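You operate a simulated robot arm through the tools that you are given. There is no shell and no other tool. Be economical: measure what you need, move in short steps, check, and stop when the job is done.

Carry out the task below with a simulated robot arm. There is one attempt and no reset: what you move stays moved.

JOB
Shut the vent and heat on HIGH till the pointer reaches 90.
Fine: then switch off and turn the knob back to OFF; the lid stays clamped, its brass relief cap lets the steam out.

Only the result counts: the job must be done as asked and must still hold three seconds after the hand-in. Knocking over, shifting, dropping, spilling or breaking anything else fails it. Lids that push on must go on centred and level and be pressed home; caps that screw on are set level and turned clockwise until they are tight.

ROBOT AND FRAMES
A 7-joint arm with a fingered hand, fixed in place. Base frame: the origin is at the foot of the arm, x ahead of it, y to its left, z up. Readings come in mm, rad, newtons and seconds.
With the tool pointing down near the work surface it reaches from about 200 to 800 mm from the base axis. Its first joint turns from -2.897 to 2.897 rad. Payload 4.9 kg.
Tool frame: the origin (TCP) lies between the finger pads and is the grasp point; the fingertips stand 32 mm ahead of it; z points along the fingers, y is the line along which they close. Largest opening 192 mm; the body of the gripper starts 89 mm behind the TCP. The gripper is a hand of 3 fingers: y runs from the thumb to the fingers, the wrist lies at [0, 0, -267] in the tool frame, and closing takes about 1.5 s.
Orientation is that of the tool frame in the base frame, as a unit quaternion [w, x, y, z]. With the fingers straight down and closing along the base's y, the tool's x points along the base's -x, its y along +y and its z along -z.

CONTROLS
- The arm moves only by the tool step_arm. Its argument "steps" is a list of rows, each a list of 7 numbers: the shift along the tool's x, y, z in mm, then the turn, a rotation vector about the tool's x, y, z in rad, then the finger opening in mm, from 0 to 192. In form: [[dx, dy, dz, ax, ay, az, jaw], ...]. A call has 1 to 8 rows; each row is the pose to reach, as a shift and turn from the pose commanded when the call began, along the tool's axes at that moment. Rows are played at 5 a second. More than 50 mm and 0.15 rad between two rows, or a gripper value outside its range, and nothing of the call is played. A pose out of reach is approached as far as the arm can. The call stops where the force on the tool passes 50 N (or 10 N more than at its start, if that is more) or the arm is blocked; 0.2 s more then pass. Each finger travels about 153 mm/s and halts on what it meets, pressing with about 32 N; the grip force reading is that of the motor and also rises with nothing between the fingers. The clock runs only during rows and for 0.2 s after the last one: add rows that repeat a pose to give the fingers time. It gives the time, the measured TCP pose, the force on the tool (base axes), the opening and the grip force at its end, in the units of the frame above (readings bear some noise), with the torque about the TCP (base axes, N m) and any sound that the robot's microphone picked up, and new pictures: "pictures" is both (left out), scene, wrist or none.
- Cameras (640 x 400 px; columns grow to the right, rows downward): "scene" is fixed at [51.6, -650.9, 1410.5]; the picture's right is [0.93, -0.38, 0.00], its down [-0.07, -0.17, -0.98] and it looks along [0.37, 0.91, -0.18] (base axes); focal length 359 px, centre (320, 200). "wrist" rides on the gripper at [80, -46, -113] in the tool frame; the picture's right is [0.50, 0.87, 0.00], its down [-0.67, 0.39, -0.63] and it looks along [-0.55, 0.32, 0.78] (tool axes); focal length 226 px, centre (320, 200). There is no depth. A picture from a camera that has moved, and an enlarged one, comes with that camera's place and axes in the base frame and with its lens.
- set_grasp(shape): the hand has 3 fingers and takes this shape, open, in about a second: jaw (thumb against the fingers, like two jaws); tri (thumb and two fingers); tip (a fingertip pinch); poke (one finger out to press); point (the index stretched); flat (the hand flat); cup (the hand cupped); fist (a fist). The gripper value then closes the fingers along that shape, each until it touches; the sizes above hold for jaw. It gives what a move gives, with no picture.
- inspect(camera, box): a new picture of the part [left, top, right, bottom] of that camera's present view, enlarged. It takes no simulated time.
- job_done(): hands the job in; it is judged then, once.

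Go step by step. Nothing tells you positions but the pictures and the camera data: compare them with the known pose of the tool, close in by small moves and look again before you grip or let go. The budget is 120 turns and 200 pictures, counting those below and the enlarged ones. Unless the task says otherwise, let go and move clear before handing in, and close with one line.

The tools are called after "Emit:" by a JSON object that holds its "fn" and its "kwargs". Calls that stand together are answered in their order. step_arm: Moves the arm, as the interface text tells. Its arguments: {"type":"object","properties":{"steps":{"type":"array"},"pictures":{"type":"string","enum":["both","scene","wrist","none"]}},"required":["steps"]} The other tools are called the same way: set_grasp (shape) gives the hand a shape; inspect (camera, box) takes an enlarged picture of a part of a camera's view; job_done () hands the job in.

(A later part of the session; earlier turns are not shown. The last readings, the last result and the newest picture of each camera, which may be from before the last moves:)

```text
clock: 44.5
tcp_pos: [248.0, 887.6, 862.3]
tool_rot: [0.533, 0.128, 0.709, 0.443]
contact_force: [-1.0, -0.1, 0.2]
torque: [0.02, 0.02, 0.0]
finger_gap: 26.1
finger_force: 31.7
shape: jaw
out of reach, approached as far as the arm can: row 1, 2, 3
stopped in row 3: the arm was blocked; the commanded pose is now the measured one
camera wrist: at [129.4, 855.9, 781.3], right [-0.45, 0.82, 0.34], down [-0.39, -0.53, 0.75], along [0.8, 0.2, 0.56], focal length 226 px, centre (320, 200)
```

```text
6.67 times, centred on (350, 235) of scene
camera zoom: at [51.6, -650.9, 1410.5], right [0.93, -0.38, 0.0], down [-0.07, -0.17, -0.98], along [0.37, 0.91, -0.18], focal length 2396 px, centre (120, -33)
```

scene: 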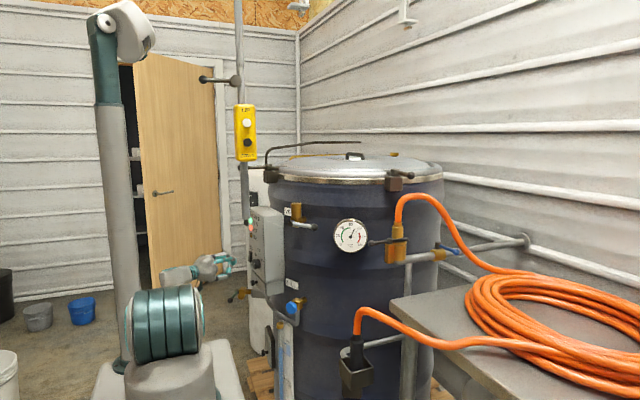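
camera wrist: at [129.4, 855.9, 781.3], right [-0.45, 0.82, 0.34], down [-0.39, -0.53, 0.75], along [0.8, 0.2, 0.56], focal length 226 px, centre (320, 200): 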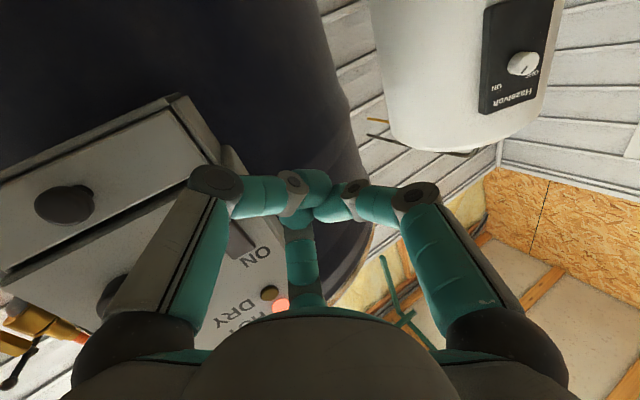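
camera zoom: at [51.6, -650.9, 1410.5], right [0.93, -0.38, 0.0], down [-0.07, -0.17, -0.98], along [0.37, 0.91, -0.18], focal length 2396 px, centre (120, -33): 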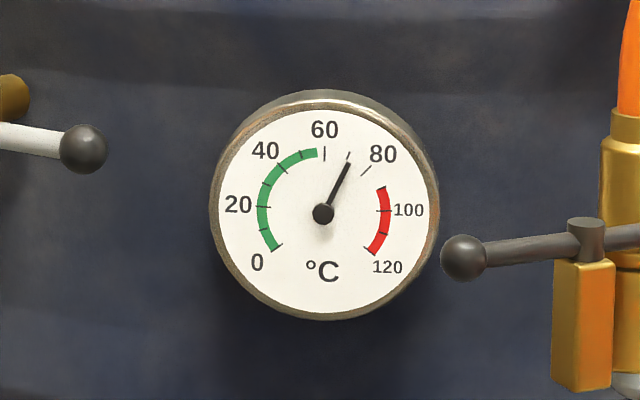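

The gauge is at about 72. With the wrist staying where it is, yawing the hand right by about 19° should bring the tip in front of the rocker's OFF half, so I'll do that.

Emit:
{"fn": "step_arm", "kwargs": {"steps": [[-27, -12, -6, 0.07, -0.084, 0.004, 0], [-54, -25, -12, 0.14, -0.168, 0.008, 0], [-80, -37, -18, 0.212, -0.252, 0.012, 0]]}}

Emit:
{"fn": "inspect", "kwargs": {"camera": "scene", "box": [315, 205, 385, 265]}}

Emit:
{"fn": "inspect", "kwargs": {"camera": "scene", "box": [225, 195, 295, 275]}}

```text
clock: 45.3
tcp_pos: [283.8, 802.3, 882.3]
tool_rot: [0.602, 0.249, 0.677, 0.342]
contact_force: [0.2, 0.3, -0.1]
torque: [0.04, 0.03, -0.03]
finger_gap: 25.9
finger_force: 31.6
shape: jaw
out of reach, approached as far as the arm can: row 1, 2, 3
camera wrist: at [164.6, 813.4, 800.7], right [-0.14, 0.93, 0.34], down [-0.55, -0.36, 0.75], along [0.82, -0.08, 0.56], focal length 226 px, centre (320, 200)
```

scene: 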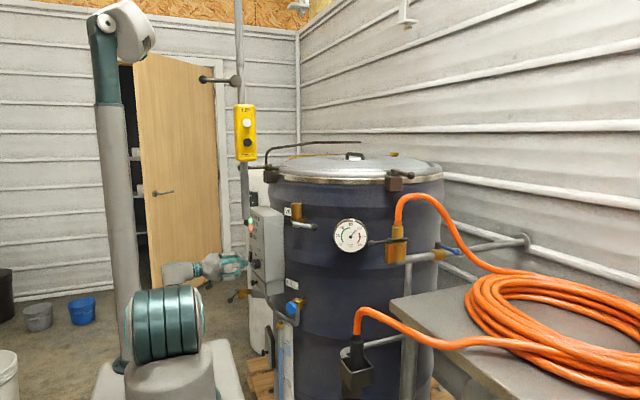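
wrist: 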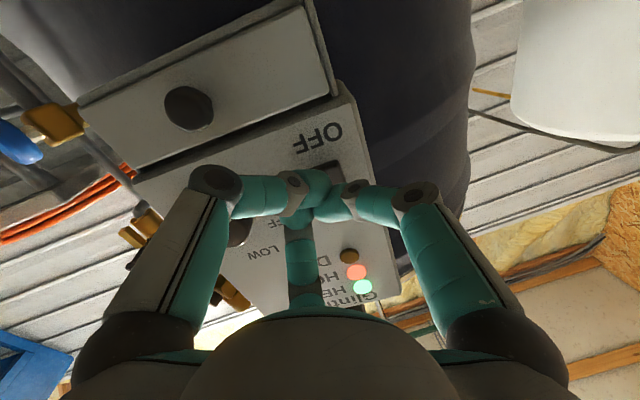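

```text
6.67 times, centred on (350, 235) of scene
camera zoom: at [51.6, -650.9, 1410.5], right [0.93, -0.38, 0.0], down [-0.07, -0.17, -0.98], along [0.37, 0.91, -0.18], focal length 2396 px, centre (120, -33)
```

zoom: 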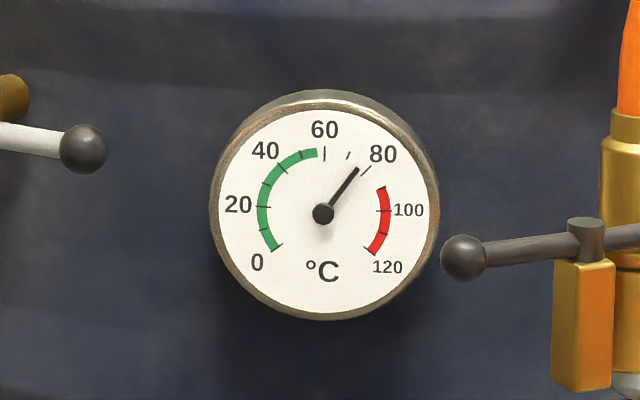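

```text
5.00 times, centred on (260, 235) of scene
camera zoom: at [51.6, -650.9, 1410.5], right [0.93, -0.38, 0.0], down [-0.07, -0.17, -0.98], along [0.37, 0.91, -0.18], focal length 1797 px, centre (620, 25)
```

zoom: 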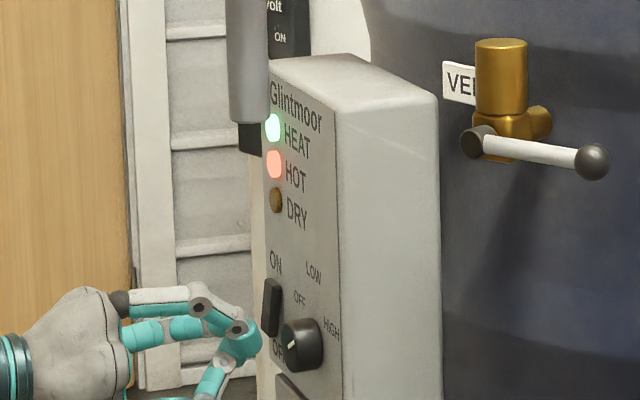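

The gauge is at about 77 and the tip sits right in front of the OFF half. I'll hold briefly, then time the press.

Emit:
{"fn": "step_arm", "kwargs": {"steps": [[0, 0, 4, 0, 0, 0, 0], [0, 0, 4, 0, 0, 0, 0], [0, 0, 4, 0, 0, 0, 0], [0, 0, 4, 0, 0, 0, 0]]}}

Emit:
{"fn": "inspect", "kwargs": {"camera": "scene", "box": [315, 205, 385, 265]}}

Emit:
{"fn": "inspect", "kwargs": {"camera": "scene", "box": [235, 235, 285, 275]}}

Emit:
{"fn": "inspect", "kwargs": {"camera": "wrist", "box": [220, 100, 440, 260]}}

```text
clock: 46.3
tcp_pos: [284.6, 803.4, 883.4]
tool_rot: [0.601, 0.246, 0.678, 0.344]
contact_force: [-0.1, 0.1, 0.4]
torque: [0.03, 0.0, -0.01]
finger_gap: 25.8
finger_force: 31.6
shape: jaw
camera wrist: at [164.1, 815.4, 801.9], right [-0.15, 0.93, 0.34], down [-0.55, -0.36, 0.75], along [0.82, -0.07, 0.56], focal length 226 px, centre (320, 200)
```

scene: 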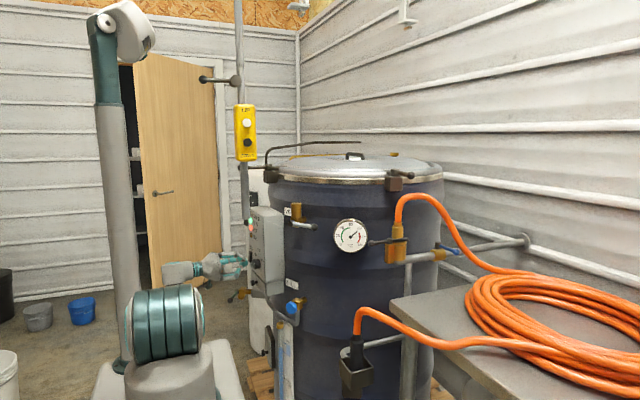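
wrist: 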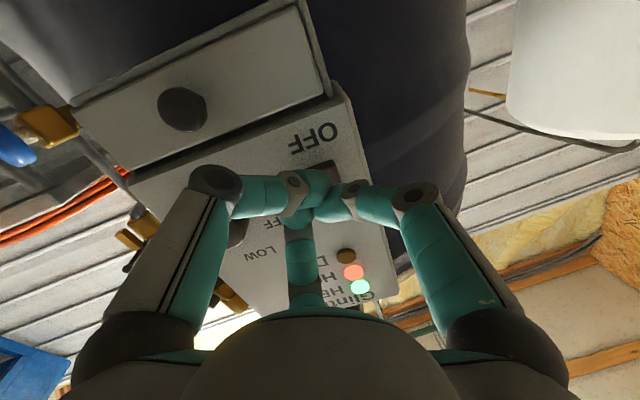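

```text
6.67 times, centred on (350, 235) of scene
camera zoom: at [51.6, -650.9, 1410.5], right [0.93, -0.38, 0.0], down [-0.07, -0.17, -0.98], along [0.37, 0.91, -0.18], focal length 2396 px, centre (120, -33)
```

zoom: 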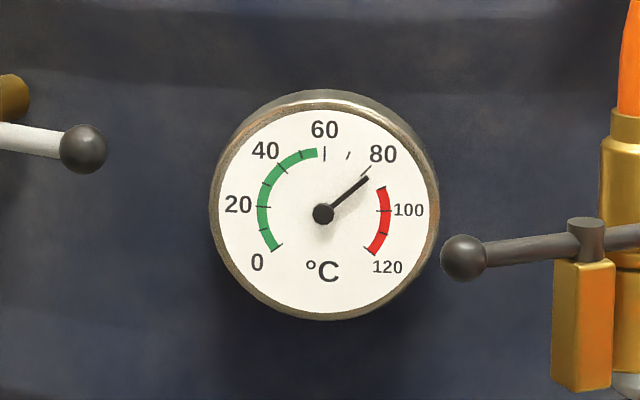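

```text
10.00 times, centred on (260, 255) of scene
camera zoom: at [51.6, -650.9, 1410.5], right [0.93, -0.38, 0.0], down [-0.07, -0.17, -0.98], along [0.37, 0.91, -0.18], focal length 3593 px, centre (920, -350)
```

zoom: 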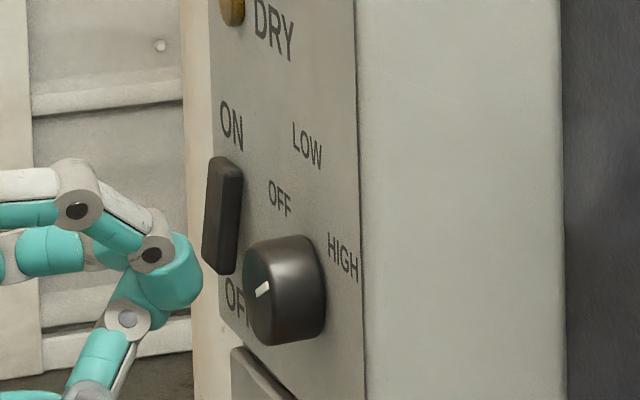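

```text
2.50 times, centred on (330, 180) of wrist
camera zoom: at [164.1, 815.4, 801.9], right [-0.15, 0.93, 0.34], down [-0.55, -0.36, 0.75], along [0.82, -0.07, 0.56], focal length 565 px, centre (295, 250)
```

zoom: 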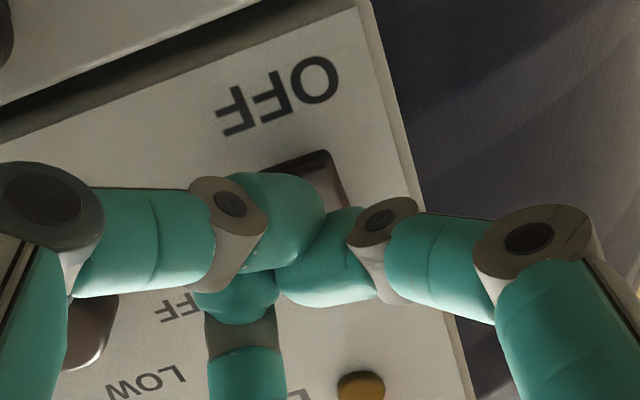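

The gauge reads about 83, which leaves roughly 1.2 s to 90. I'll hold 0.8 s while raising the tip 8 mm, then press.

Emit:
{"fn": "step_arm", "kwargs": {"steps": [[-2, 3, 0, 0, 0, 0, 0], [-5, 6, 0, 0, 0, 0, 0], [-5, 6, 0, 0, 0, 0, 0], [-5, 6, 0, 0, 0, 0, 0], [-5, 6, 7, 0, 0, 0, 0], [-5, 6, 14, 0, 0, 0, 0], [-5, 6, 20, 0, 0, 0, 0], [-5, 6, 25, 0, 0, 0, 0]]}}

Emit:
{"fn": "inspect", "kwargs": {"camera": "scene", "box": [315, 205, 385, 265]}}

Emit:
{"fn": "inspect", "kwargs": {"camera": "scene", "box": [225, 195, 295, 275]}}

```text
clock: 48.1
tcp_pos: [299.6, 812.7, 892.6]
tool_rot: [0.598, 0.242, 0.679, 0.351]
contact_force: [-0.7, -0.3, 0.0]
torque: [0.01, 0.01, 0.0]
finger_gap: 25.8
finger_force: 32.2
shape: jaw
camera wrist: at [179.4, 821.7, 811.4], right [-0.16, 0.93, 0.34], down [-0.54, -0.37, 0.75], along [0.82, -0.06, 0.56], focal length 226 px, centre (320, 200)
```

scene: 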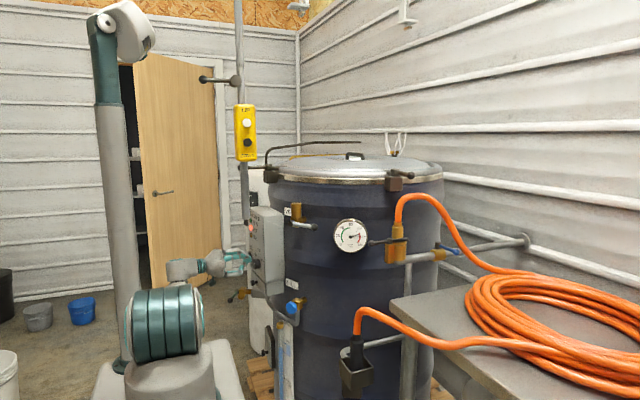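
wrist: 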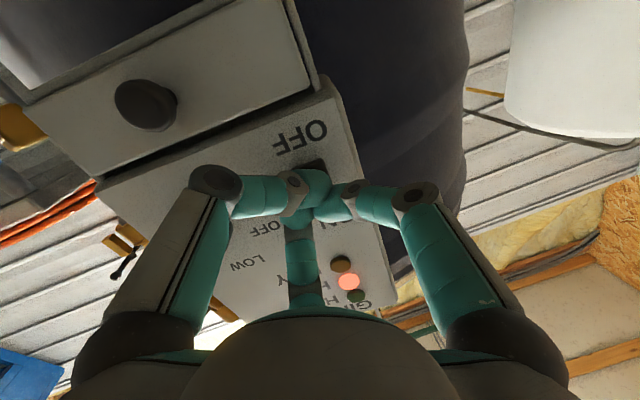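

```text
6.67 times, centred on (350, 235) of scene
camera zoom: at [51.6, -650.9, 1410.5], right [0.93, -0.38, 0.0], down [-0.07, -0.17, -0.98], along [0.37, 0.91, -0.18], focal length 2396 px, centre (120, -33)
```

zoom: 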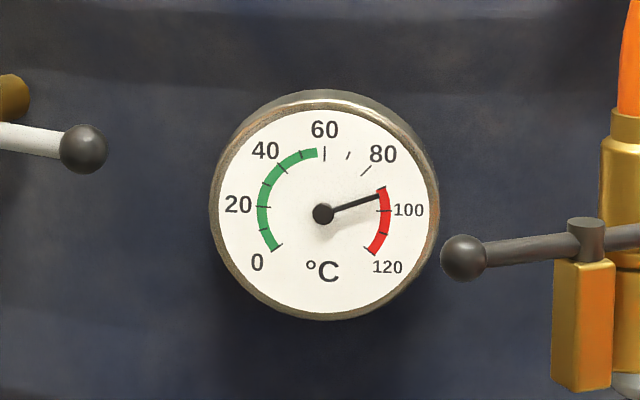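

```text
5.00 times, centred on (260, 235) of scene
camera zoom: at [51.6, -650.9, 1410.5], right [0.93, -0.38, 0.0], down [-0.07, -0.17, -0.98], along [0.37, 0.91, -0.18], focal length 1797 px, centre (620, 25)
```

zoom: 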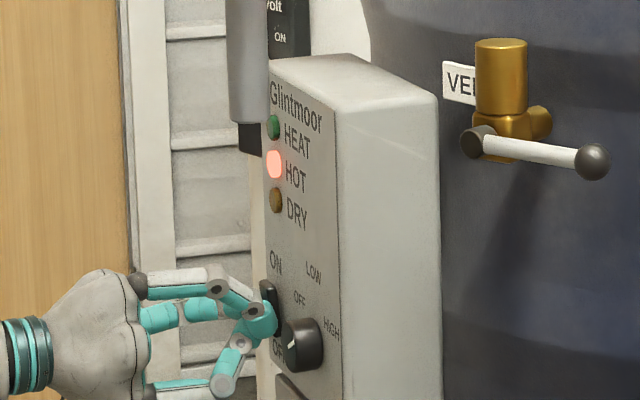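

HEAT is out, the needle is at about 91–92, and steam comes from the lid's relief cap as intended, so the rocker is off. I'll back off gently and check it.

Emit:
{"fn": "step_arm", "kwargs": {"steps": [[0, 0, -15, 0, 0, 0, 0], [0, 0, -30, 0, 0, 0.1, 0], [0, 0, -45, 0, 0, 0.2, 0], [0, 0, -45, 0, 0, 0.3, 0]]}}

Emit:
{"fn": "inspect", "kwargs": {"camera": "scene", "box": [225, 195, 295, 275]}}

Emit:
{"fn": "inspect", "kwargs": {"camera": "scene", "box": [315, 205, 385, 265]}}

```text
clock: 49.3
tcp_pos: [287.2, 799.2, 894.4]
tool_rot: [0.547, 0.357, 0.627, 0.425]
contact_force: [0.2, 1.1, -0.3]
torque: [0.02, 0.02, 0.01]
finger_gap: 25.6
finger_force: 32.2
shape: jaw
out of reach, approached as far as the arm can: row 3, 4
stopped in row 4: the arm was blocked; the commanded pose is now the measured one
camera wrist: at [164.7, 837.3, 825.9], right [-0.09, 0.79, 0.61], down [-0.53, -0.55, 0.64], along [0.84, -0.27, 0.47], focal length 226 px, centre (320, 200)
```

scene: 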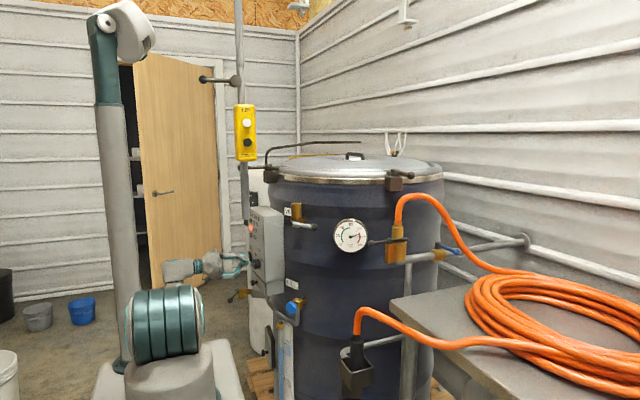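
wrist: 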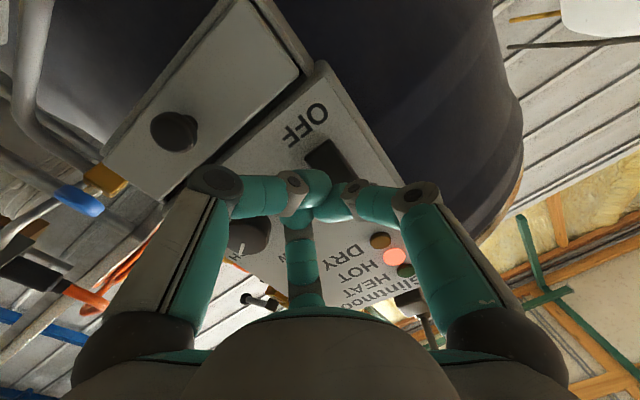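

```text
5.00 times, centred on (260, 235) of scene
camera zoom: at [51.6, -650.9, 1410.5], right [0.93, -0.38, 0.0], down [-0.07, -0.17, -0.98], along [0.37, 0.91, -0.18], focal length 1797 px, centre (620, 25)
```

zoom: 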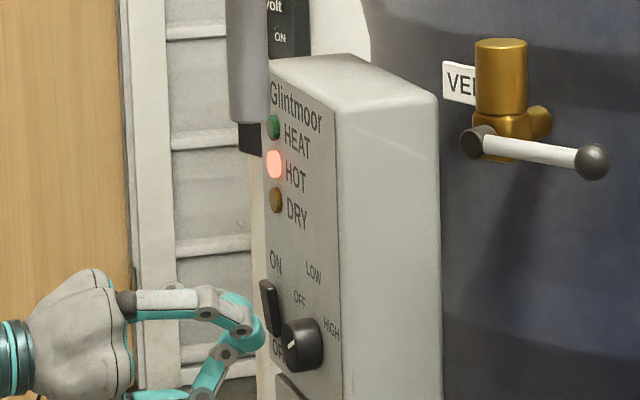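

```text
6.67 times, centred on (350, 235) of scene
camera zoom: at [51.6, -650.9, 1410.5], right [0.93, -0.38, 0.0], down [-0.07, -0.17, -0.98], along [0.37, 0.91, -0.18], focal length 2396 px, centre (120, -33)
```

zoom: 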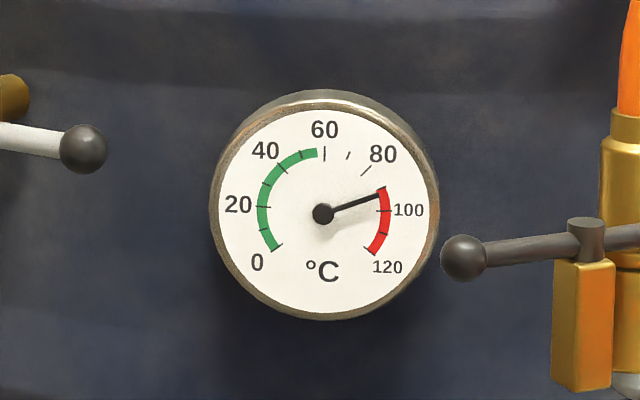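

The rocker is now visibly on OFF and the needle holds at about 92. Before turning the knob back I need to re-bend the elbow, so I'll swing the hand round to point more radially, about the wrist.

Emit:
{"fn": "step_arm", "kwargs": {"steps": [[24, 15, -2, -0.049, 0.119, -0.005, 20], [53, 30, -9, -0.099, 0.238, -0.011, 20], [83, 44, -20, -0.148, 0.357, -0.016, 20], [112, 57, -35, -0.197, 0.475, -0.021, 20], [138, 67, -54, -0.246, 0.594, -0.026, 20], [163, 76, -76, -0.296, 0.713, -0.032, 20], [185, 84, -102, -0.345, 0.832, -0.037, 20]]}}

```text
clock: 50.9
tcp_pos: [155.8, 993.8, 903.3]
tool_rot: [0.308, 0.046, 0.72, 0.62]
contact_force: [0.3, -0.5, 0.5]
torque: [-0.01, -0.01, 0.0]
finger_gap: 20.1
finger_force: 0.1
shape: jaw
out of reach, approached as far as the arm can: row 1, 2, 3, 4, 5, 6, 7
camera wrist: at [49.7, 920.1, 834.3], right [-0.68, 0.42, 0.6], down [0.1, -0.76, 0.64], along [0.73, 0.5, 0.47], focal length 226 px, centre (320, 200)
```

scene: 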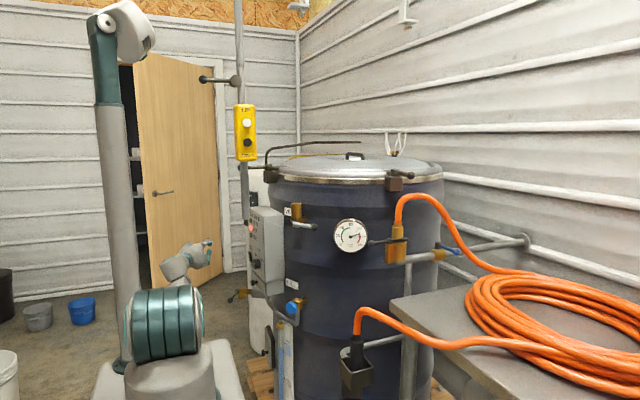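
wrist: 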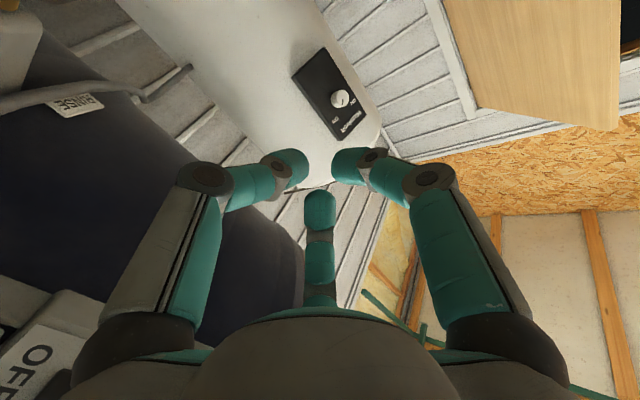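

That was reachable. I'll pull inward and up to bend the elbow.

Emit:
{"fn": "step_arm", "kwargs": {"steps": [[-22, 11, -37, 0, 0, 0, 20], [-45, 21, -75, 0, 0, 0, 20], [-67, 32, -112, 0, 0, 0, 20], [-90, 42, -150, 0, 0, 0, 20], [-112, 53, -187, 0, 0, 0, 20], [-112, 53, -187, 0, 0, 0, 20]]}}

```text
clock: 52.5
tcp_pos: [165.5, 990.1, 1011.3]
tool_rot: [0.324, 0.062, 0.722, 0.609]
contact_force: [-0.9, 0.5, -0.1]
torque: [0.01, 0.01, -0.01]
finger_gap: 20.2
finger_force: 0.0
shape: jaw
out of reach, approached as far as the arm can: row 1, 2, 3, 4, 5, 6
stopped in row 6: the arm was blocked; the commanded pose is now the measured one
camera wrist: at [56.3, 922.5, 944.2], right [-0.66, 0.46, 0.6], down [0.07, -0.76, 0.65], along [0.75, 0.46, 0.47], focal length 226 px, centre (320, 200)
```

scene: 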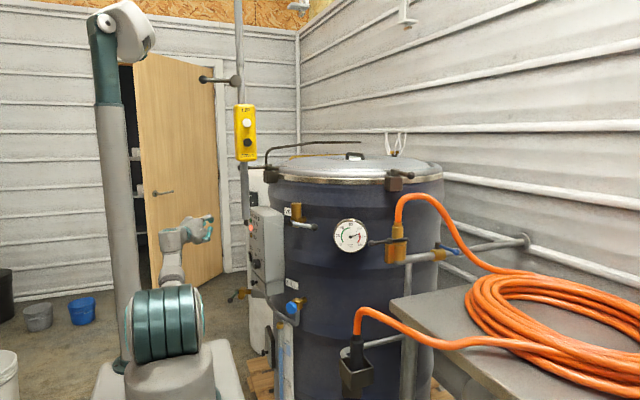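
wrist: 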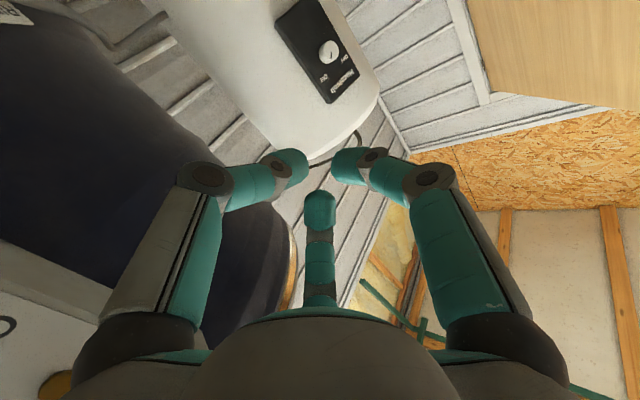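

The arm follows vertically but not inward. I'll look closely at its posture.

Emit:
{"fn": "inspect", "kwargs": {"camera": "scene", "box": [80, 190, 260, 400]}}

```text
1.90 times, centred on (170, 295) of scene
camera zoom: at [51.6, -650.9, 1410.5], right [0.93, -0.38, 0.0], down [-0.07, -0.17, -0.98], along [0.37, 0.91, -0.18], focal length 684 px, centre (606, 19)
```

zoom: 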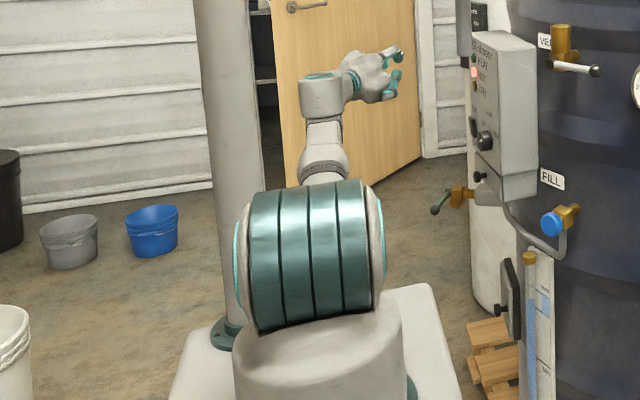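

The arm is lying straight out from the shoulder, an elbow singularity. I'll raise it high along its arc, in free space, so it can be re-bent when it comes down.

Emit:
{"fn": "step_arm", "kwargs": {"steps": [[-18, 32, -22, 0, 0, 0, 20], [-36, 64, -43, 0, 0, 0, 20], [-54, 96, -65, 0, 0, 0, 20], [-72, 128, -87, 0, 0, 0, 20], [-90, 160, -108, 0, 0, 0, 20], [-107, 193, -130, 0, 0, 0, 20], [-125, 225, -152, 0, 0, 0, 20], [-143, 257, -173, 0, 0, 0, 20]], "pictures": "scene"}}

```text
clock: 54.5
tcp_pos: [183.1, 982.5, 1021.0]
tool_rot: [0.341, 0.081, 0.724, 0.595]
contact_force: [0.0, -0.6, -0.7]
torque: [0.03, 0.02, -0.03]
finger_gap: 19.8
finger_force: 0.1
shape: jaw
out of reach, approached as far as the arm can: row 1, 2, 3, 4, 5, 6, 7, 8
stopped in row 8: the arm was blocked; the commanded pose is now the measured one
```

scene: 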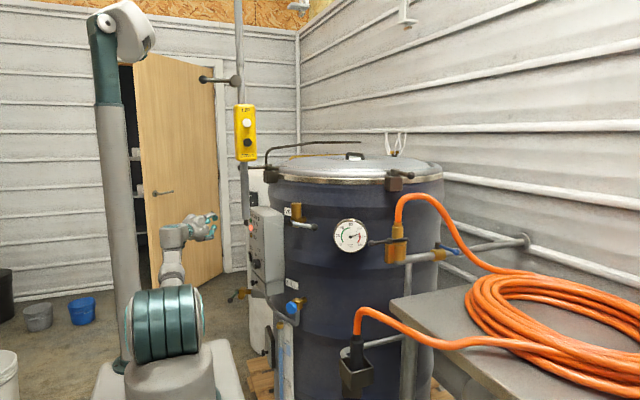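

The limiting joint is the wrist, since the hand is held level. I'll pitch the hand downward about the wrist while drawing inward.

Emit:
{"fn": "step_arm", "kwargs": {"steps": [[15, -35, -13, 0.126, 0.055, 0, 20], [29, -68, -29, 0.253, 0.11, 0, 20], [43, -99, -52, 0.379, 0.164, 0, 20], [57, -130, -79, 0.506, 0.219, 0, 20], [69, -159, -110, 0.632, 0.274, 0, 20], [80, -184, -146, 0.758, 0.329, 0, 20], [89, -205, -183, 0.885, 0.383, 0, 20], [97, -223, -225, 1.011, 0.438, 0, 20]], "pictures": "scene"}}

```text
clock: 56.1
tcp_pos: [185.4, 867.8, 770.8]
tool_rot: [0.155, 0.172, 0.945, 0.232]
contact_force: [0.2, -0.7, 0.6]
torque: [0.02, 0.02, 0.0]
finger_gap: 20.2
finger_force: 0.2
shape: jaw
out of reach, approached as far as the arm can: row 1, 2, 3, 4, 5, 6, 7, 8
stopped in row 8: the arm was blocked; the commanded pose is now the measured one
```

scene: 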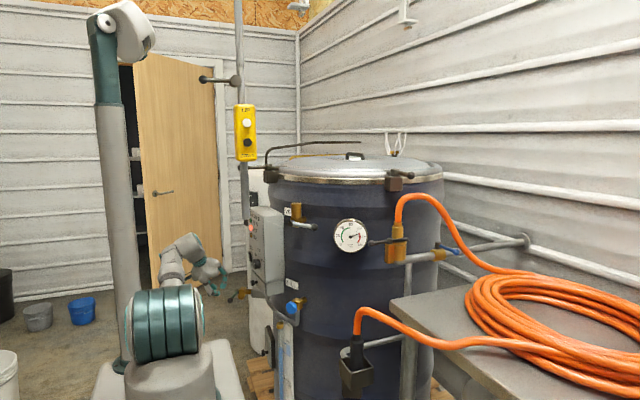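

The hand pitched down as wanted. Now I'll retract inward.

Emit:
{"fn": "step_arm", "kwargs": {"steps": [[-2, -15, -38, 0, 0, 0, 20], [-11, -46, -62, 0, 0, 0, 20], [-20, -77, -86, 0, 0, 0, 20], [-29, -108, -110, 0, 0, 0, 20], [-38, -139, -134, 0, 0, 0, 20], [-47, -169, -158, 0, 0, 0, 20], [-47, -169, -158, 0, 0, 0, 20]], "pictures": "scene"}}

```text
clock: 57.8
tcp_pos: [185.1, 866.1, 769.1]
tool_rot: [0.157, 0.18, 0.943, 0.233]
contact_force: [1.3, -0.3, 0.1]
torque: [-0.04, 0.02, -0.04]
finger_gap: 20.1
finger_force: 0.0
shape: jaw
out of reach, approached as far as the arm can: row 1, 2, 3, 4, 5, 6, 7
```

scene: 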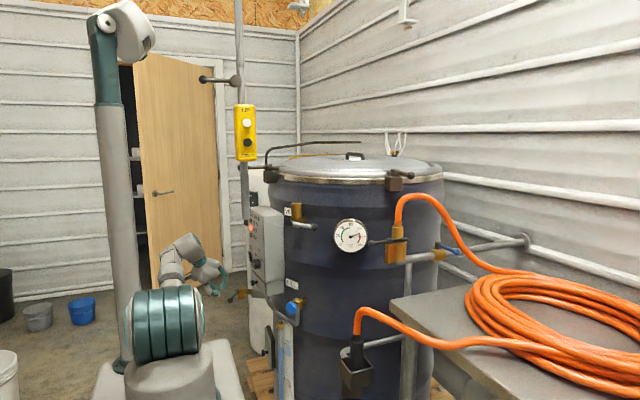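

It's still stuck on the radial direction. I'll try a sideways swing in free space to shake the elbow off its straight position.

Emit:
{"fn": "step_arm", "kwargs": {"steps": [[44, 7, -7, 0, 0, 0, 20], [87, 13, -14, 0, 0, 0, 20], [131, 20, -22, 0, 0, 0, 20], [175, 26, -29, 0, 0, 0, 20], [218, 33, -36, 0, 0, 0, 20], [218, 33, -36, 0, 0, 0, 20]], "pictures": "scene"}}

```text
clock: 58.6
tcp_pos: [200.6, 891.4, 840.6]
tool_rot: [0.165, 0.261, 0.914, 0.263]
contact_force: [0.1, 0.7, 10.9]
torque: [-0.51, 0.56, -0.05]
finger_gap: 20.0
finger_force: 0.1
shape: jaw
out of reach, approached as far as the arm can: row 2, 3, 4
stopped in row 4: the arm was blocked; the commanded pose is now the measured one
```

scene: 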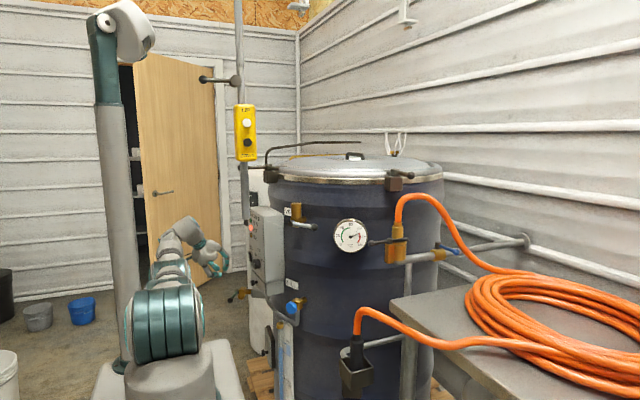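

The elbow seems to have started bending. I'll settle and look.

Emit:
{"fn": "step_arm", "kwargs": {"steps": [[0, 0, 0, 0, 0, 0, 20], [0, 0, 0, 0, 0, 0, 20]]}}

Emit:
{"fn": "inspect", "kwargs": {"camera": "scene", "box": [100, 190, 260, 380]}}

```text
clock: 59.2
tcp_pos: [199.8, 884.8, 816.3]
tool_rot: [0.169, 0.257, 0.919, 0.247]
contact_force: [-0.1, 0.6, 0.5]
torque: [0.01, 0.0, 0.02]
finger_gap: 20.1
finger_force: 0.0
shape: jaw
camera wrist: at [67.8, 852.7, 870.2], right [-0.07, 0.92, 0.38], down [0.42, -0.32, 0.85], along [0.9, 0.21, -0.37], focal length 226 px, centre (320, 200)
```

scene: 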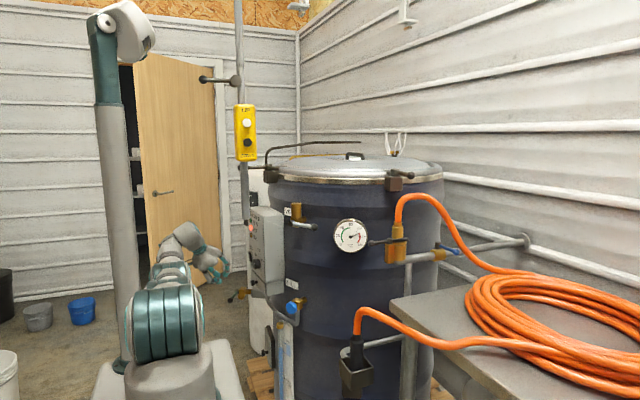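
wrist: 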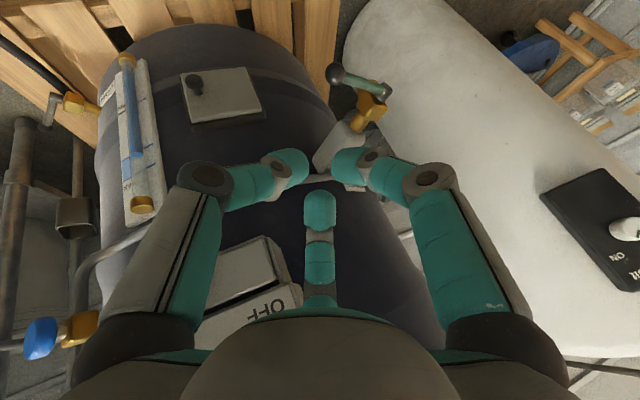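

```text
2.11 times, centred on (180, 285) of scene
camera zoom: at [51.6, -650.9, 1410.5], right [0.93, -0.38, 0.0], down [-0.07, -0.17, -0.98], along [0.37, 0.91, -0.18], focal length 756 px, centre (615, 21)
```

zoom: 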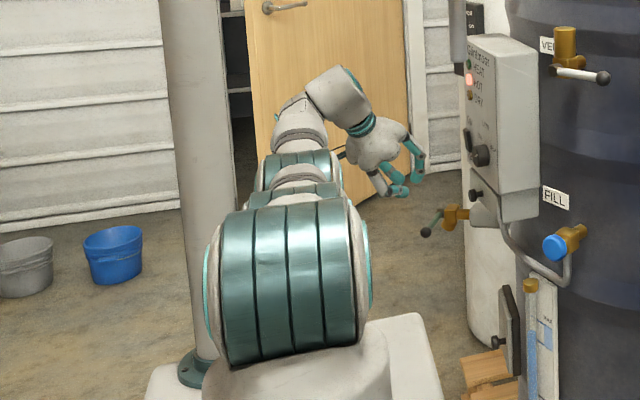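

The elbow is now bent slightly upward, so I'll pull inward again.

Emit:
{"fn": "step_arm", "kwargs": {"steps": [[-9, -21, -26, 0, 0, 0, 20], [-18, -41, -52, 0, 0, 0, 20], [-27, -62, -78, 0, 0, 0, 20], [-36, -82, -104, 0, 0, 0, 20], [-46, -103, -131, 0, 0, 0, 20], [-46, -103, -131, 0, 0, 0, 20]], "pictures": "scene"}}

```text
clock: 60.6
tcp_pos: [199.9, 865.3, 823.7]
tool_rot: [0.169, 0.262, 0.918, 0.246]
contact_force: [0.8, 0.0, 0.2]
torque: [0.0, 0.03, -0.03]
finger_gap: 19.8
finger_force: 0.1
shape: jaw
out of reach, approached as far as the arm can: row 1, 2, 3, 4, 5, 6
```

scene: 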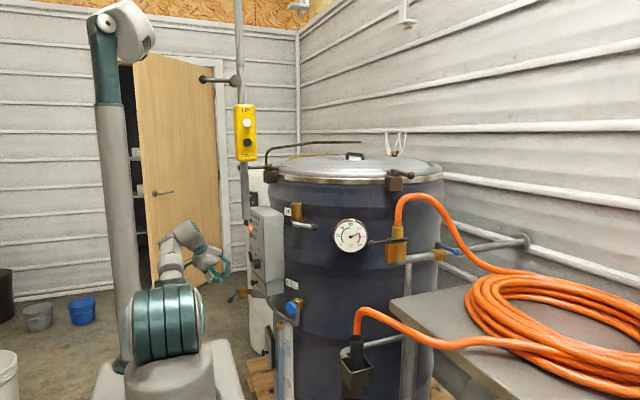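

One of those targets, around (85,666,829), was reported reachable, so I'll command it and hold while the arm gets there.

Emit:
{"fn": "step_arm", "kwargs": {"steps": [[5, -33, -4, 0.006, 0.023, -0.056, 20], [10, -66, -7, 0.013, 0.046, -0.112, 20], [15, -98, -11, 0.019, 0.069, -0.168, 20], [15, -98, -11, 0.019, 0.069, -0.168, 20], [15, -98, -11, 0.019, 0.069, -0.168, 20], [15, -98, -11, 0.019, 0.069, -0.168, 20], [15, -98, -11, 0.019, 0.069, -0.168, 20], [15, -98, -11, 0.019, 0.069, -0.168, 20]], "pictures": "scene"}}

```text
clock: 62.6
tcp_pos: [190.3, 862.8, 772.3]
tool_rot: [0.16, 0.204, 0.938, 0.229]
contact_force: [0.6, 0.3, -0.2]
torque: [0.0, 0.05, -0.01]
finger_gap: 19.8
finger_force: 0.0
shape: jaw
out of reach, approached as far as the arm can: row 1, 2, 3, 4, 5, 6, 7, 8
stopped in row 8: the arm was blocked; the commanded pose is now the measured one
```

scene: 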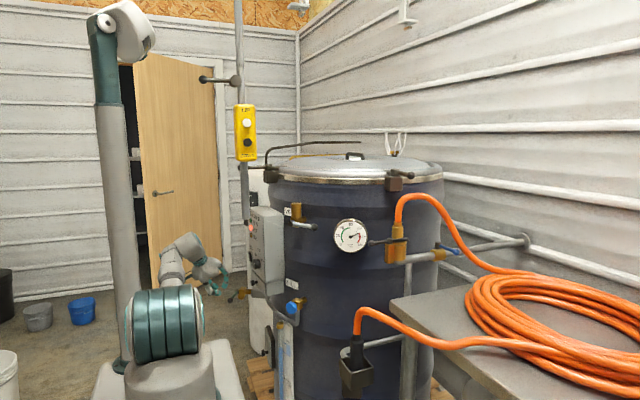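

I'll lift straight up along the arc with the hand pitched down, which spares the wrist limit, and then fold from up there.

Emit:
{"fn": "step_arm", "kwargs": {"steps": [[-12, 14, -40, 0, 0, 0, 20], [-24, 28, -79, 0, 0, 0, 20], [-36, 42, -119, 0, 0, 0, 20], [-49, 56, -158, 0, 0, 0, 20], [-61, 70, -198, 0, 0, 0, 20], [-73, 84, -237, 0, 0, 0, 20], [-85, 98, -277, 0, 0, 0, 20], [-85, 98, -277, 0, 0, 0, 20]], "pictures": "scene"}}

```text
clock: 64.4
tcp_pos: [189.8, 831.8, 1080.9]
tool_rot: [0.16, 0.206, 0.938, 0.227]
contact_force: [0.1, 0.5, 0.1]
torque: [0.02, 0.04, 0.01]
finger_gap: 20.2
finger_force: 0.1
shape: jaw
out of reach, approached as far as the arm can: row 1, 2, 3, 4, 5, 6, 7, 8
```

scene: 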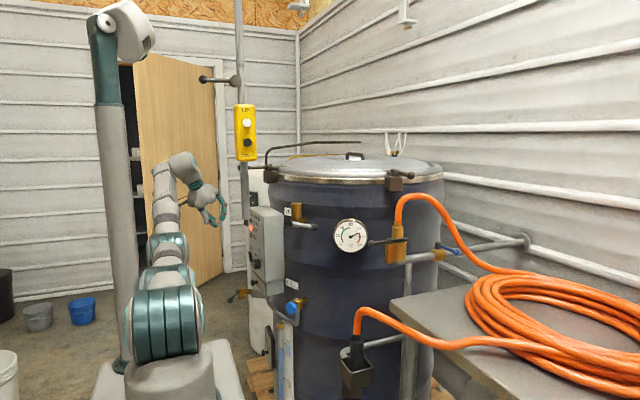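

It tracks upward. I'll continue to a steeper elevation.

Emit:
{"fn": "step_arm", "kwargs": {"steps": [[-17, -6, -40, 0, 0, 0, 20], [-34, -12, -80, 0, 0, 0, 20], [-51, -18, -120, 0, 0, 0, 20], [-68, -24, -160, 0, 0, 0, 20], [-85, -30, -200, 0, 0, 0, 20], [-102, -36, -240, 0, 0, 0, 20], [-119, -42, -279, 0, 0, 0, 20], [-119, -42, -279, 0, 0, 0, 20]], "pictures": "scene"}}

```text
clock: 66.4
tcp_pos: [173.7, 708.7, 1325.0]
tool_rot: [0.152, 0.215, 0.928, 0.262]
contact_force: [1.0, -0.1, -0.3]
torque: [0.03, 0.08, 0.03]
finger_gap: 20.0
finger_force: 0.0
shape: jaw
out of reach, approached as far as the arm can: row 1, 2, 3, 4, 5, 6
stopped in row 8: the arm was blocked; the commanded pose is now the measured one
```

scene: 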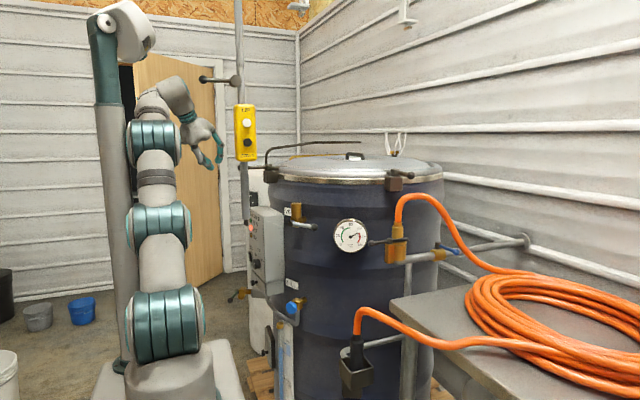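

The elbow is bent again, in the normal elbow-up posture. I'll come down inside the arc, keeping clear of the pole.

Emit:
{"fn": "step_arm", "kwargs": {"steps": [[3, -39, 24, 0, 0, 0, 20], [5, -77, 49, 0, 0, 0, 20], [8, -116, 73, 0, 0, 0, 20], [10, -155, 97, 0, 0, 0, 20], [13, -193, 121, 0, 0, 0, 20], [16, -232, 146, 0, 0, 0, 20], [16, -232, 146, 0, 0, 0, 20]], "pictures": "scene"}}

```text
clock: 68.0
tcp_pos: [152.9, 603.0, 1080.8]
tool_rot: [0.154, 0.222, 0.926, 0.265]
contact_force: [1.1, 0.0, -0.7]
torque: [-0.01, -0.02, -0.01]
finger_gap: 20.0
finger_force: 0.0
shape: jaw
```

scene: 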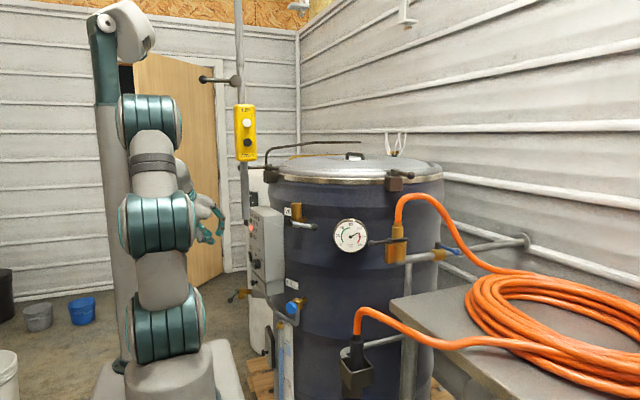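

Posture restored. I'll level the hand and come down to the staging point in front of the panel.

Emit:
{"fn": "step_arm", "kwargs": {"steps": [[-4, -4, 17, -0.075, -0.105, -0.015, 20], [-8, -8, 33, -0.149, -0.21, -0.029, 20], [-12, -11, 50, -0.224, -0.315, -0.044, 20], [-17, -15, 67, -0.298, -0.42, -0.058, 20], [-21, -19, 84, -0.373, -0.525, -0.073, 40], [-25, -23, 100, -0.447, -0.63, -0.087, 60], [-29, -27, 117, -0.522, -0.735, -0.102, 74], [-33, -30, 134, -0.596, -0.84, -0.116, 74]]}}

```text
clock: 69.2
tcp_pos: [236.7, 606.0, 1054.4]
tool_rot: [0.42, 0.261, 0.786, 0.37]
contact_force: [-0.2, 0.2, 0.0]
torque: [-0.03, 0.03, -0.03]
finger_gap: 39.8
finger_force: 0.1
shape: jaw
stopped in row 5: the force on the tool passed its limit at 75 N (the readings are from after the stop); the commanded pose is now the measured one
camera wrist: at [94.8, 596.0, 1023.8], right [-0.17, 0.87, 0.46], down [-0.16, -0.49, 0.86], along [0.97, 0.07, 0.22], focal length 226 px, centre (320, 200)
```

scene: 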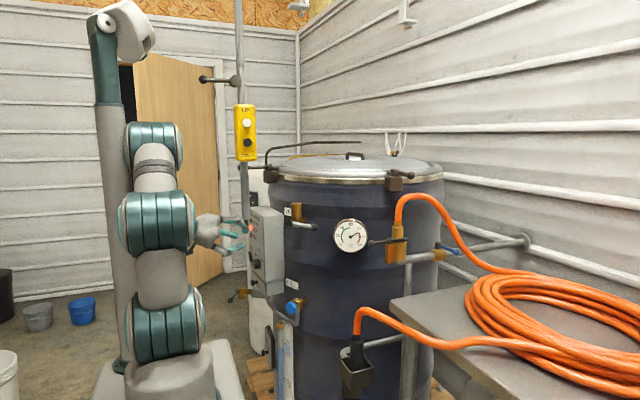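
wrist: 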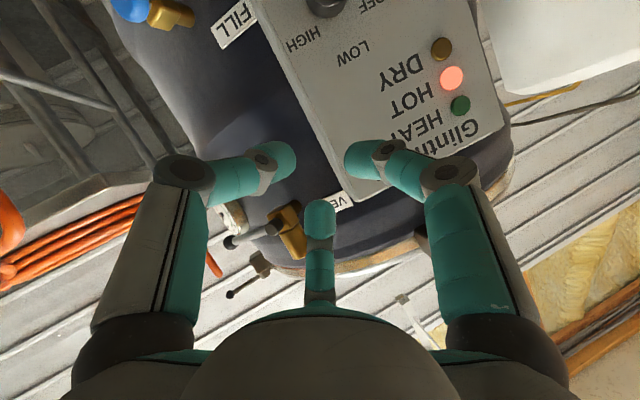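

There was a brief 75 N touch, probably the upper finger on the pole's end. I'll check that nothing moved before continuing.

Emit:
{"fn": "inspect", "kwargs": {"camera": "scene", "box": [225, 195, 295, 275]}}

Emit:
{"fn": "inspect", "kwargs": {"camera": "scene", "box": [190, 60, 330, 250]}}

```text
5.00 times, centred on (260, 235) of scene
camera zoom: at [51.6, -650.9, 1410.5], right [0.93, -0.38, 0.0], down [-0.07, -0.17, -0.98], along [0.37, 0.91, -0.18], focal length 1797 px, centre (620, 25)
```

zoom: 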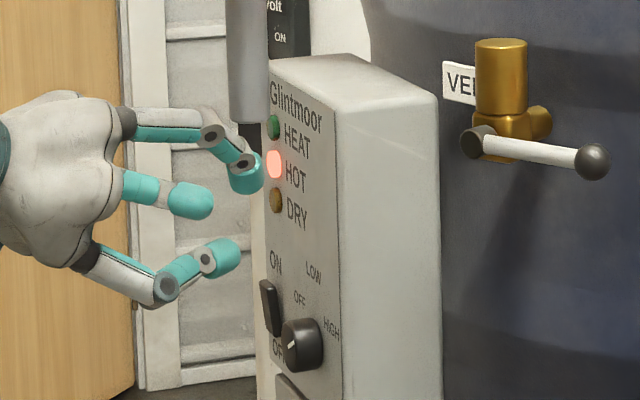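

```text
2.11 times, centred on (260, 155) of scene
camera zoom: at [51.6, -650.9, 1410.5], right [0.93, -0.38, 0.0], down [-0.07, -0.17, -0.98], along [0.37, 0.91, -0.18], focal length 756 px, centre (446, 295)
```

zoom: 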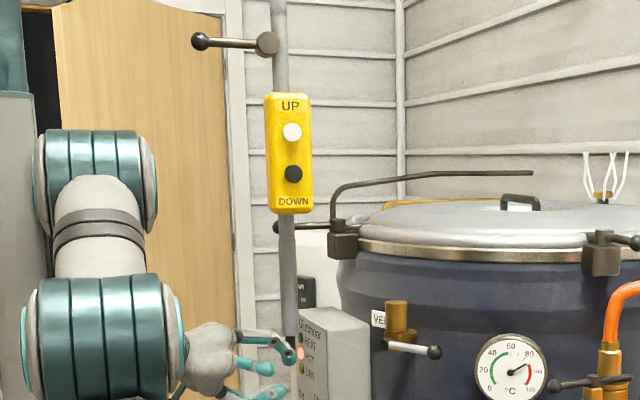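

Nothing moved. I'll continue straight down first, away from the pole, then orient toward the knob.

Emit:
{"fn": "step_arm", "kwargs": {"steps": [[21, -31, 7, 0, 0, 0, 40], [42, -65, 20, 0, 0, 0, 40], [62, -97, 36, 0, 0, 0, 40], [71, -91, 40, -0.045, -0.1, 0.042, 50], [80, -85, 44, -0.09, -0.2, 0.083, 60], [88, -80, 48, -0.135, -0.3, 0.125, 74], [88, -80, 48, -0.18, -0.4, 0.166, 74], [88, -80, 48, -0.18, -0.4, 0.166, 74]]}}

```text
clock: 71.2
tcp_pos: [267.2, 629.2, 947.4]
tool_rot: [0.566, 0.384, 0.609, 0.401]
contact_force: [-0.8, -0.4, 1.2]
torque: [0.01, -0.01, 0.01]
finger_gap: 73.8
finger_force: 0.1
shape: jaw
stopped in row 8: the arm was blocked; the commanded pose is now the measured one
camera wrist: at [148.8, 678.9, 878.9], right [-0.02, 0.79, 0.61], down [-0.58, -0.51, 0.64], along [0.81, -0.34, 0.47], focal length 226 px, centre (320, 200)
```

scene: 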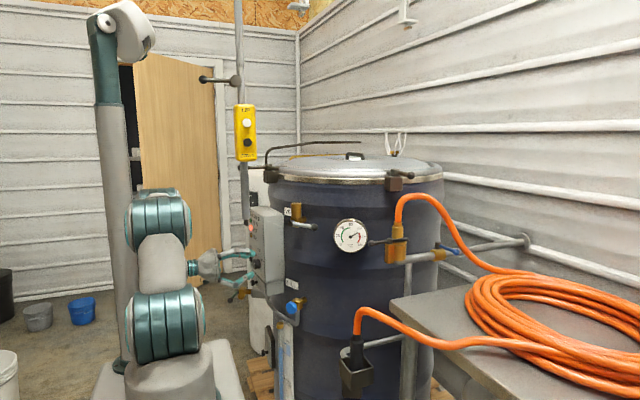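
wrist: 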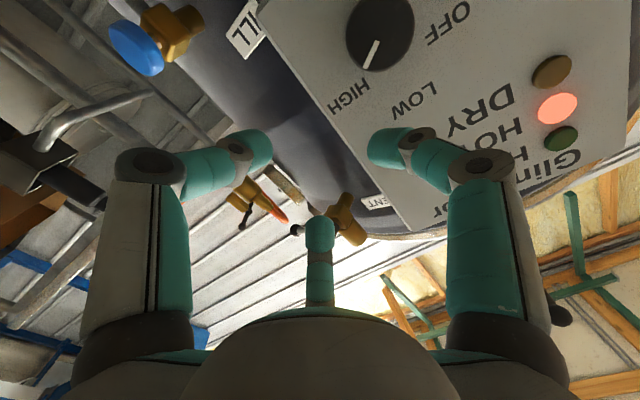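

The knob still points at HIGH. I'll slide over in front of it while rolling clockwise to be ready for a counter-clockwise turn.

Emit:
{"fn": "step_arm", "kwargs": {"steps": [[17, -2, 2, 0, 0, 0.12, 74], [35, -5, 4, 0, 0, 0.24, 74], [52, -7, 6, 0, 0, 0.36, 74], [69, -10, 8, 0, 0, 0.48, 74], [86, -12, 10, 0, 0, 0.6, 74], [86, -12, 10, 0, 0, 0.72, 74], [86, -12, 10, 0, 0, 0.84, 74], [86, -12, 10, 0, 0, 0.84, 74]]}}

Emit:
{"fn": "inspect", "kwargs": {"camera": "wrist", "box": [200, 60, 440, 260]}}

```text
clock: 73.0
tcp_pos: [289.5, 699.8, 909.7]
tool_rot: [0.357, 0.605, 0.391, 0.595]
contact_force: [-0.4, -0.7, -0.1]
torque: [0.02, -0.01, 0.03]
finger_gap: 74.0
finger_force: 0.1
shape: jaw
camera wrist: at [172.1, 787.8, 907.7], right [0.03, 0.07, 1.0], down [-0.6, -0.79, 0.07], along [0.8, -0.61, 0.01], focal length 226 px, centre (320, 200)
```

scene: 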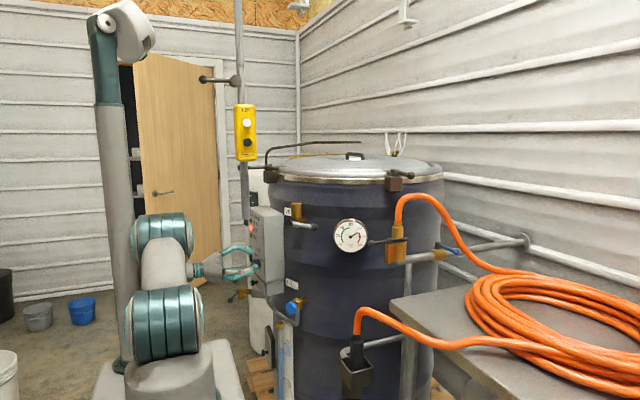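
wrist: 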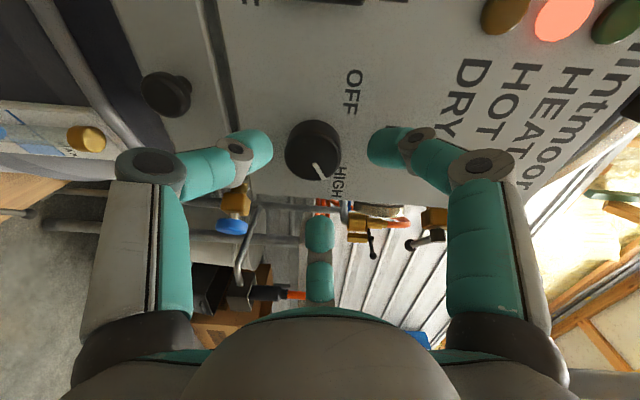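

```text
2.00 times, centred on (320, 160) of wrist
camera zoom: at [172.1, 787.8, 907.7], right [0.03, 0.07, 1.0], down [-0.6, -0.79, 0.07], along [0.8, -0.61, 0.01], focal length 452 px, centre (320, 280)
```

zoom: 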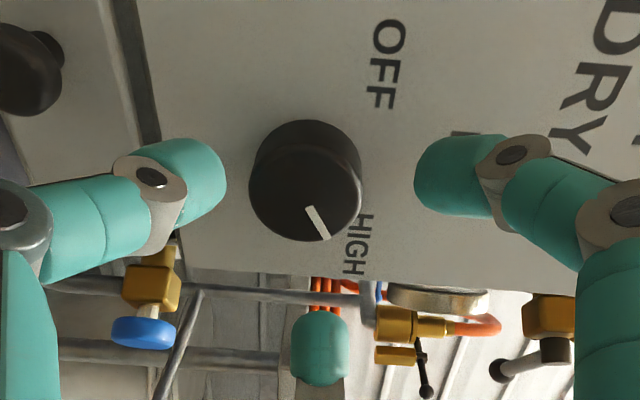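

The knob is at (326,711,902). I'll correct the alignment and heading, advance, then close on it.

Emit:
{"fn": "step_arm", "kwargs": {"steps": [[2, -5, 0, 0.022, 0.045, 0, 74], [4, -10, 3, 0.044, 0.09, 0, 74], [4, -10, 11, 0.044, 0.09, 0, 74], [4, -10, 19, 0.044, 0.09, 0, 74], [4, -10, 19, 0.044, 0.09, 0, 74]]}}

Emit:
{"fn": "inspect", "kwargs": {"camera": "wrist", "box": [200, 60, 440, 260]}}

```text
clock: 74.2
tcp_pos: [286.2, 715.7, 895.3]
tool_rot: [0.319, 0.578, 0.429, 0.616]
contact_force: [1.0, -0.5, 0.4]
torque: [0.02, 0.0, 0.01]
finger_gap: 73.7
finger_force: 0.1
shape: jaw
camera wrist: at [160.0, 788.3, 894.1], right [0.03, 0.08, 1.0], down [-0.5, -0.86, 0.08], along [0.87, -0.5, 0.02], focal length 226 px, centre (320, 200)
```

scene: 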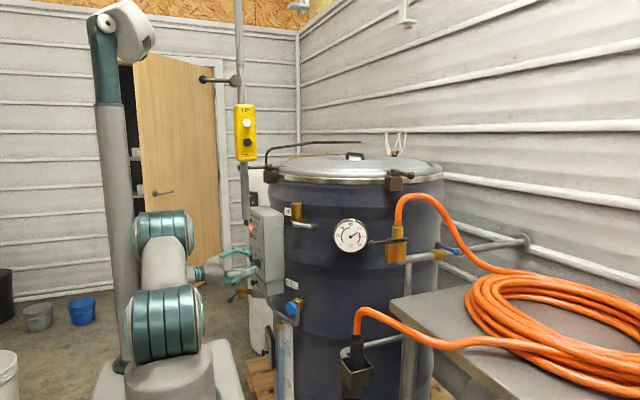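
wrist: 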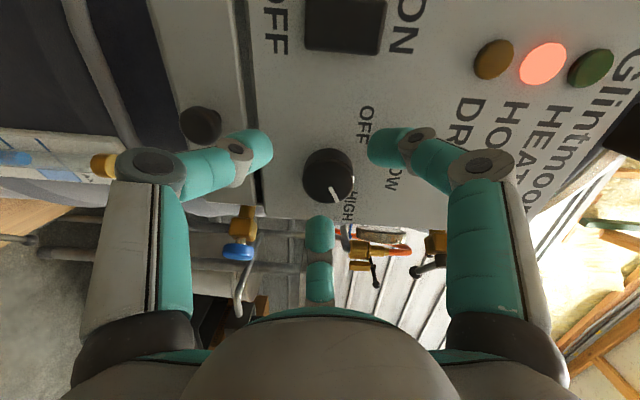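

```text
2.00 times, centred on (320, 160) of wrist
camera zoom: at [160.0, 788.3, 894.1], right [0.03, 0.08, 1.0], down [-0.5, -0.86, 0.08], along [0.87, -0.5, 0.02], focal length 452 px, centre (320, 280)
```

zoom: 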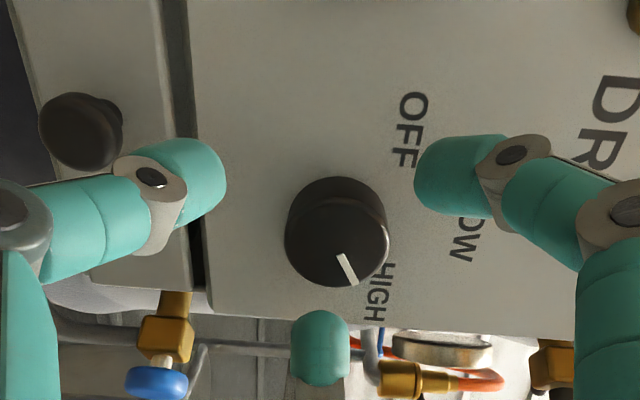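

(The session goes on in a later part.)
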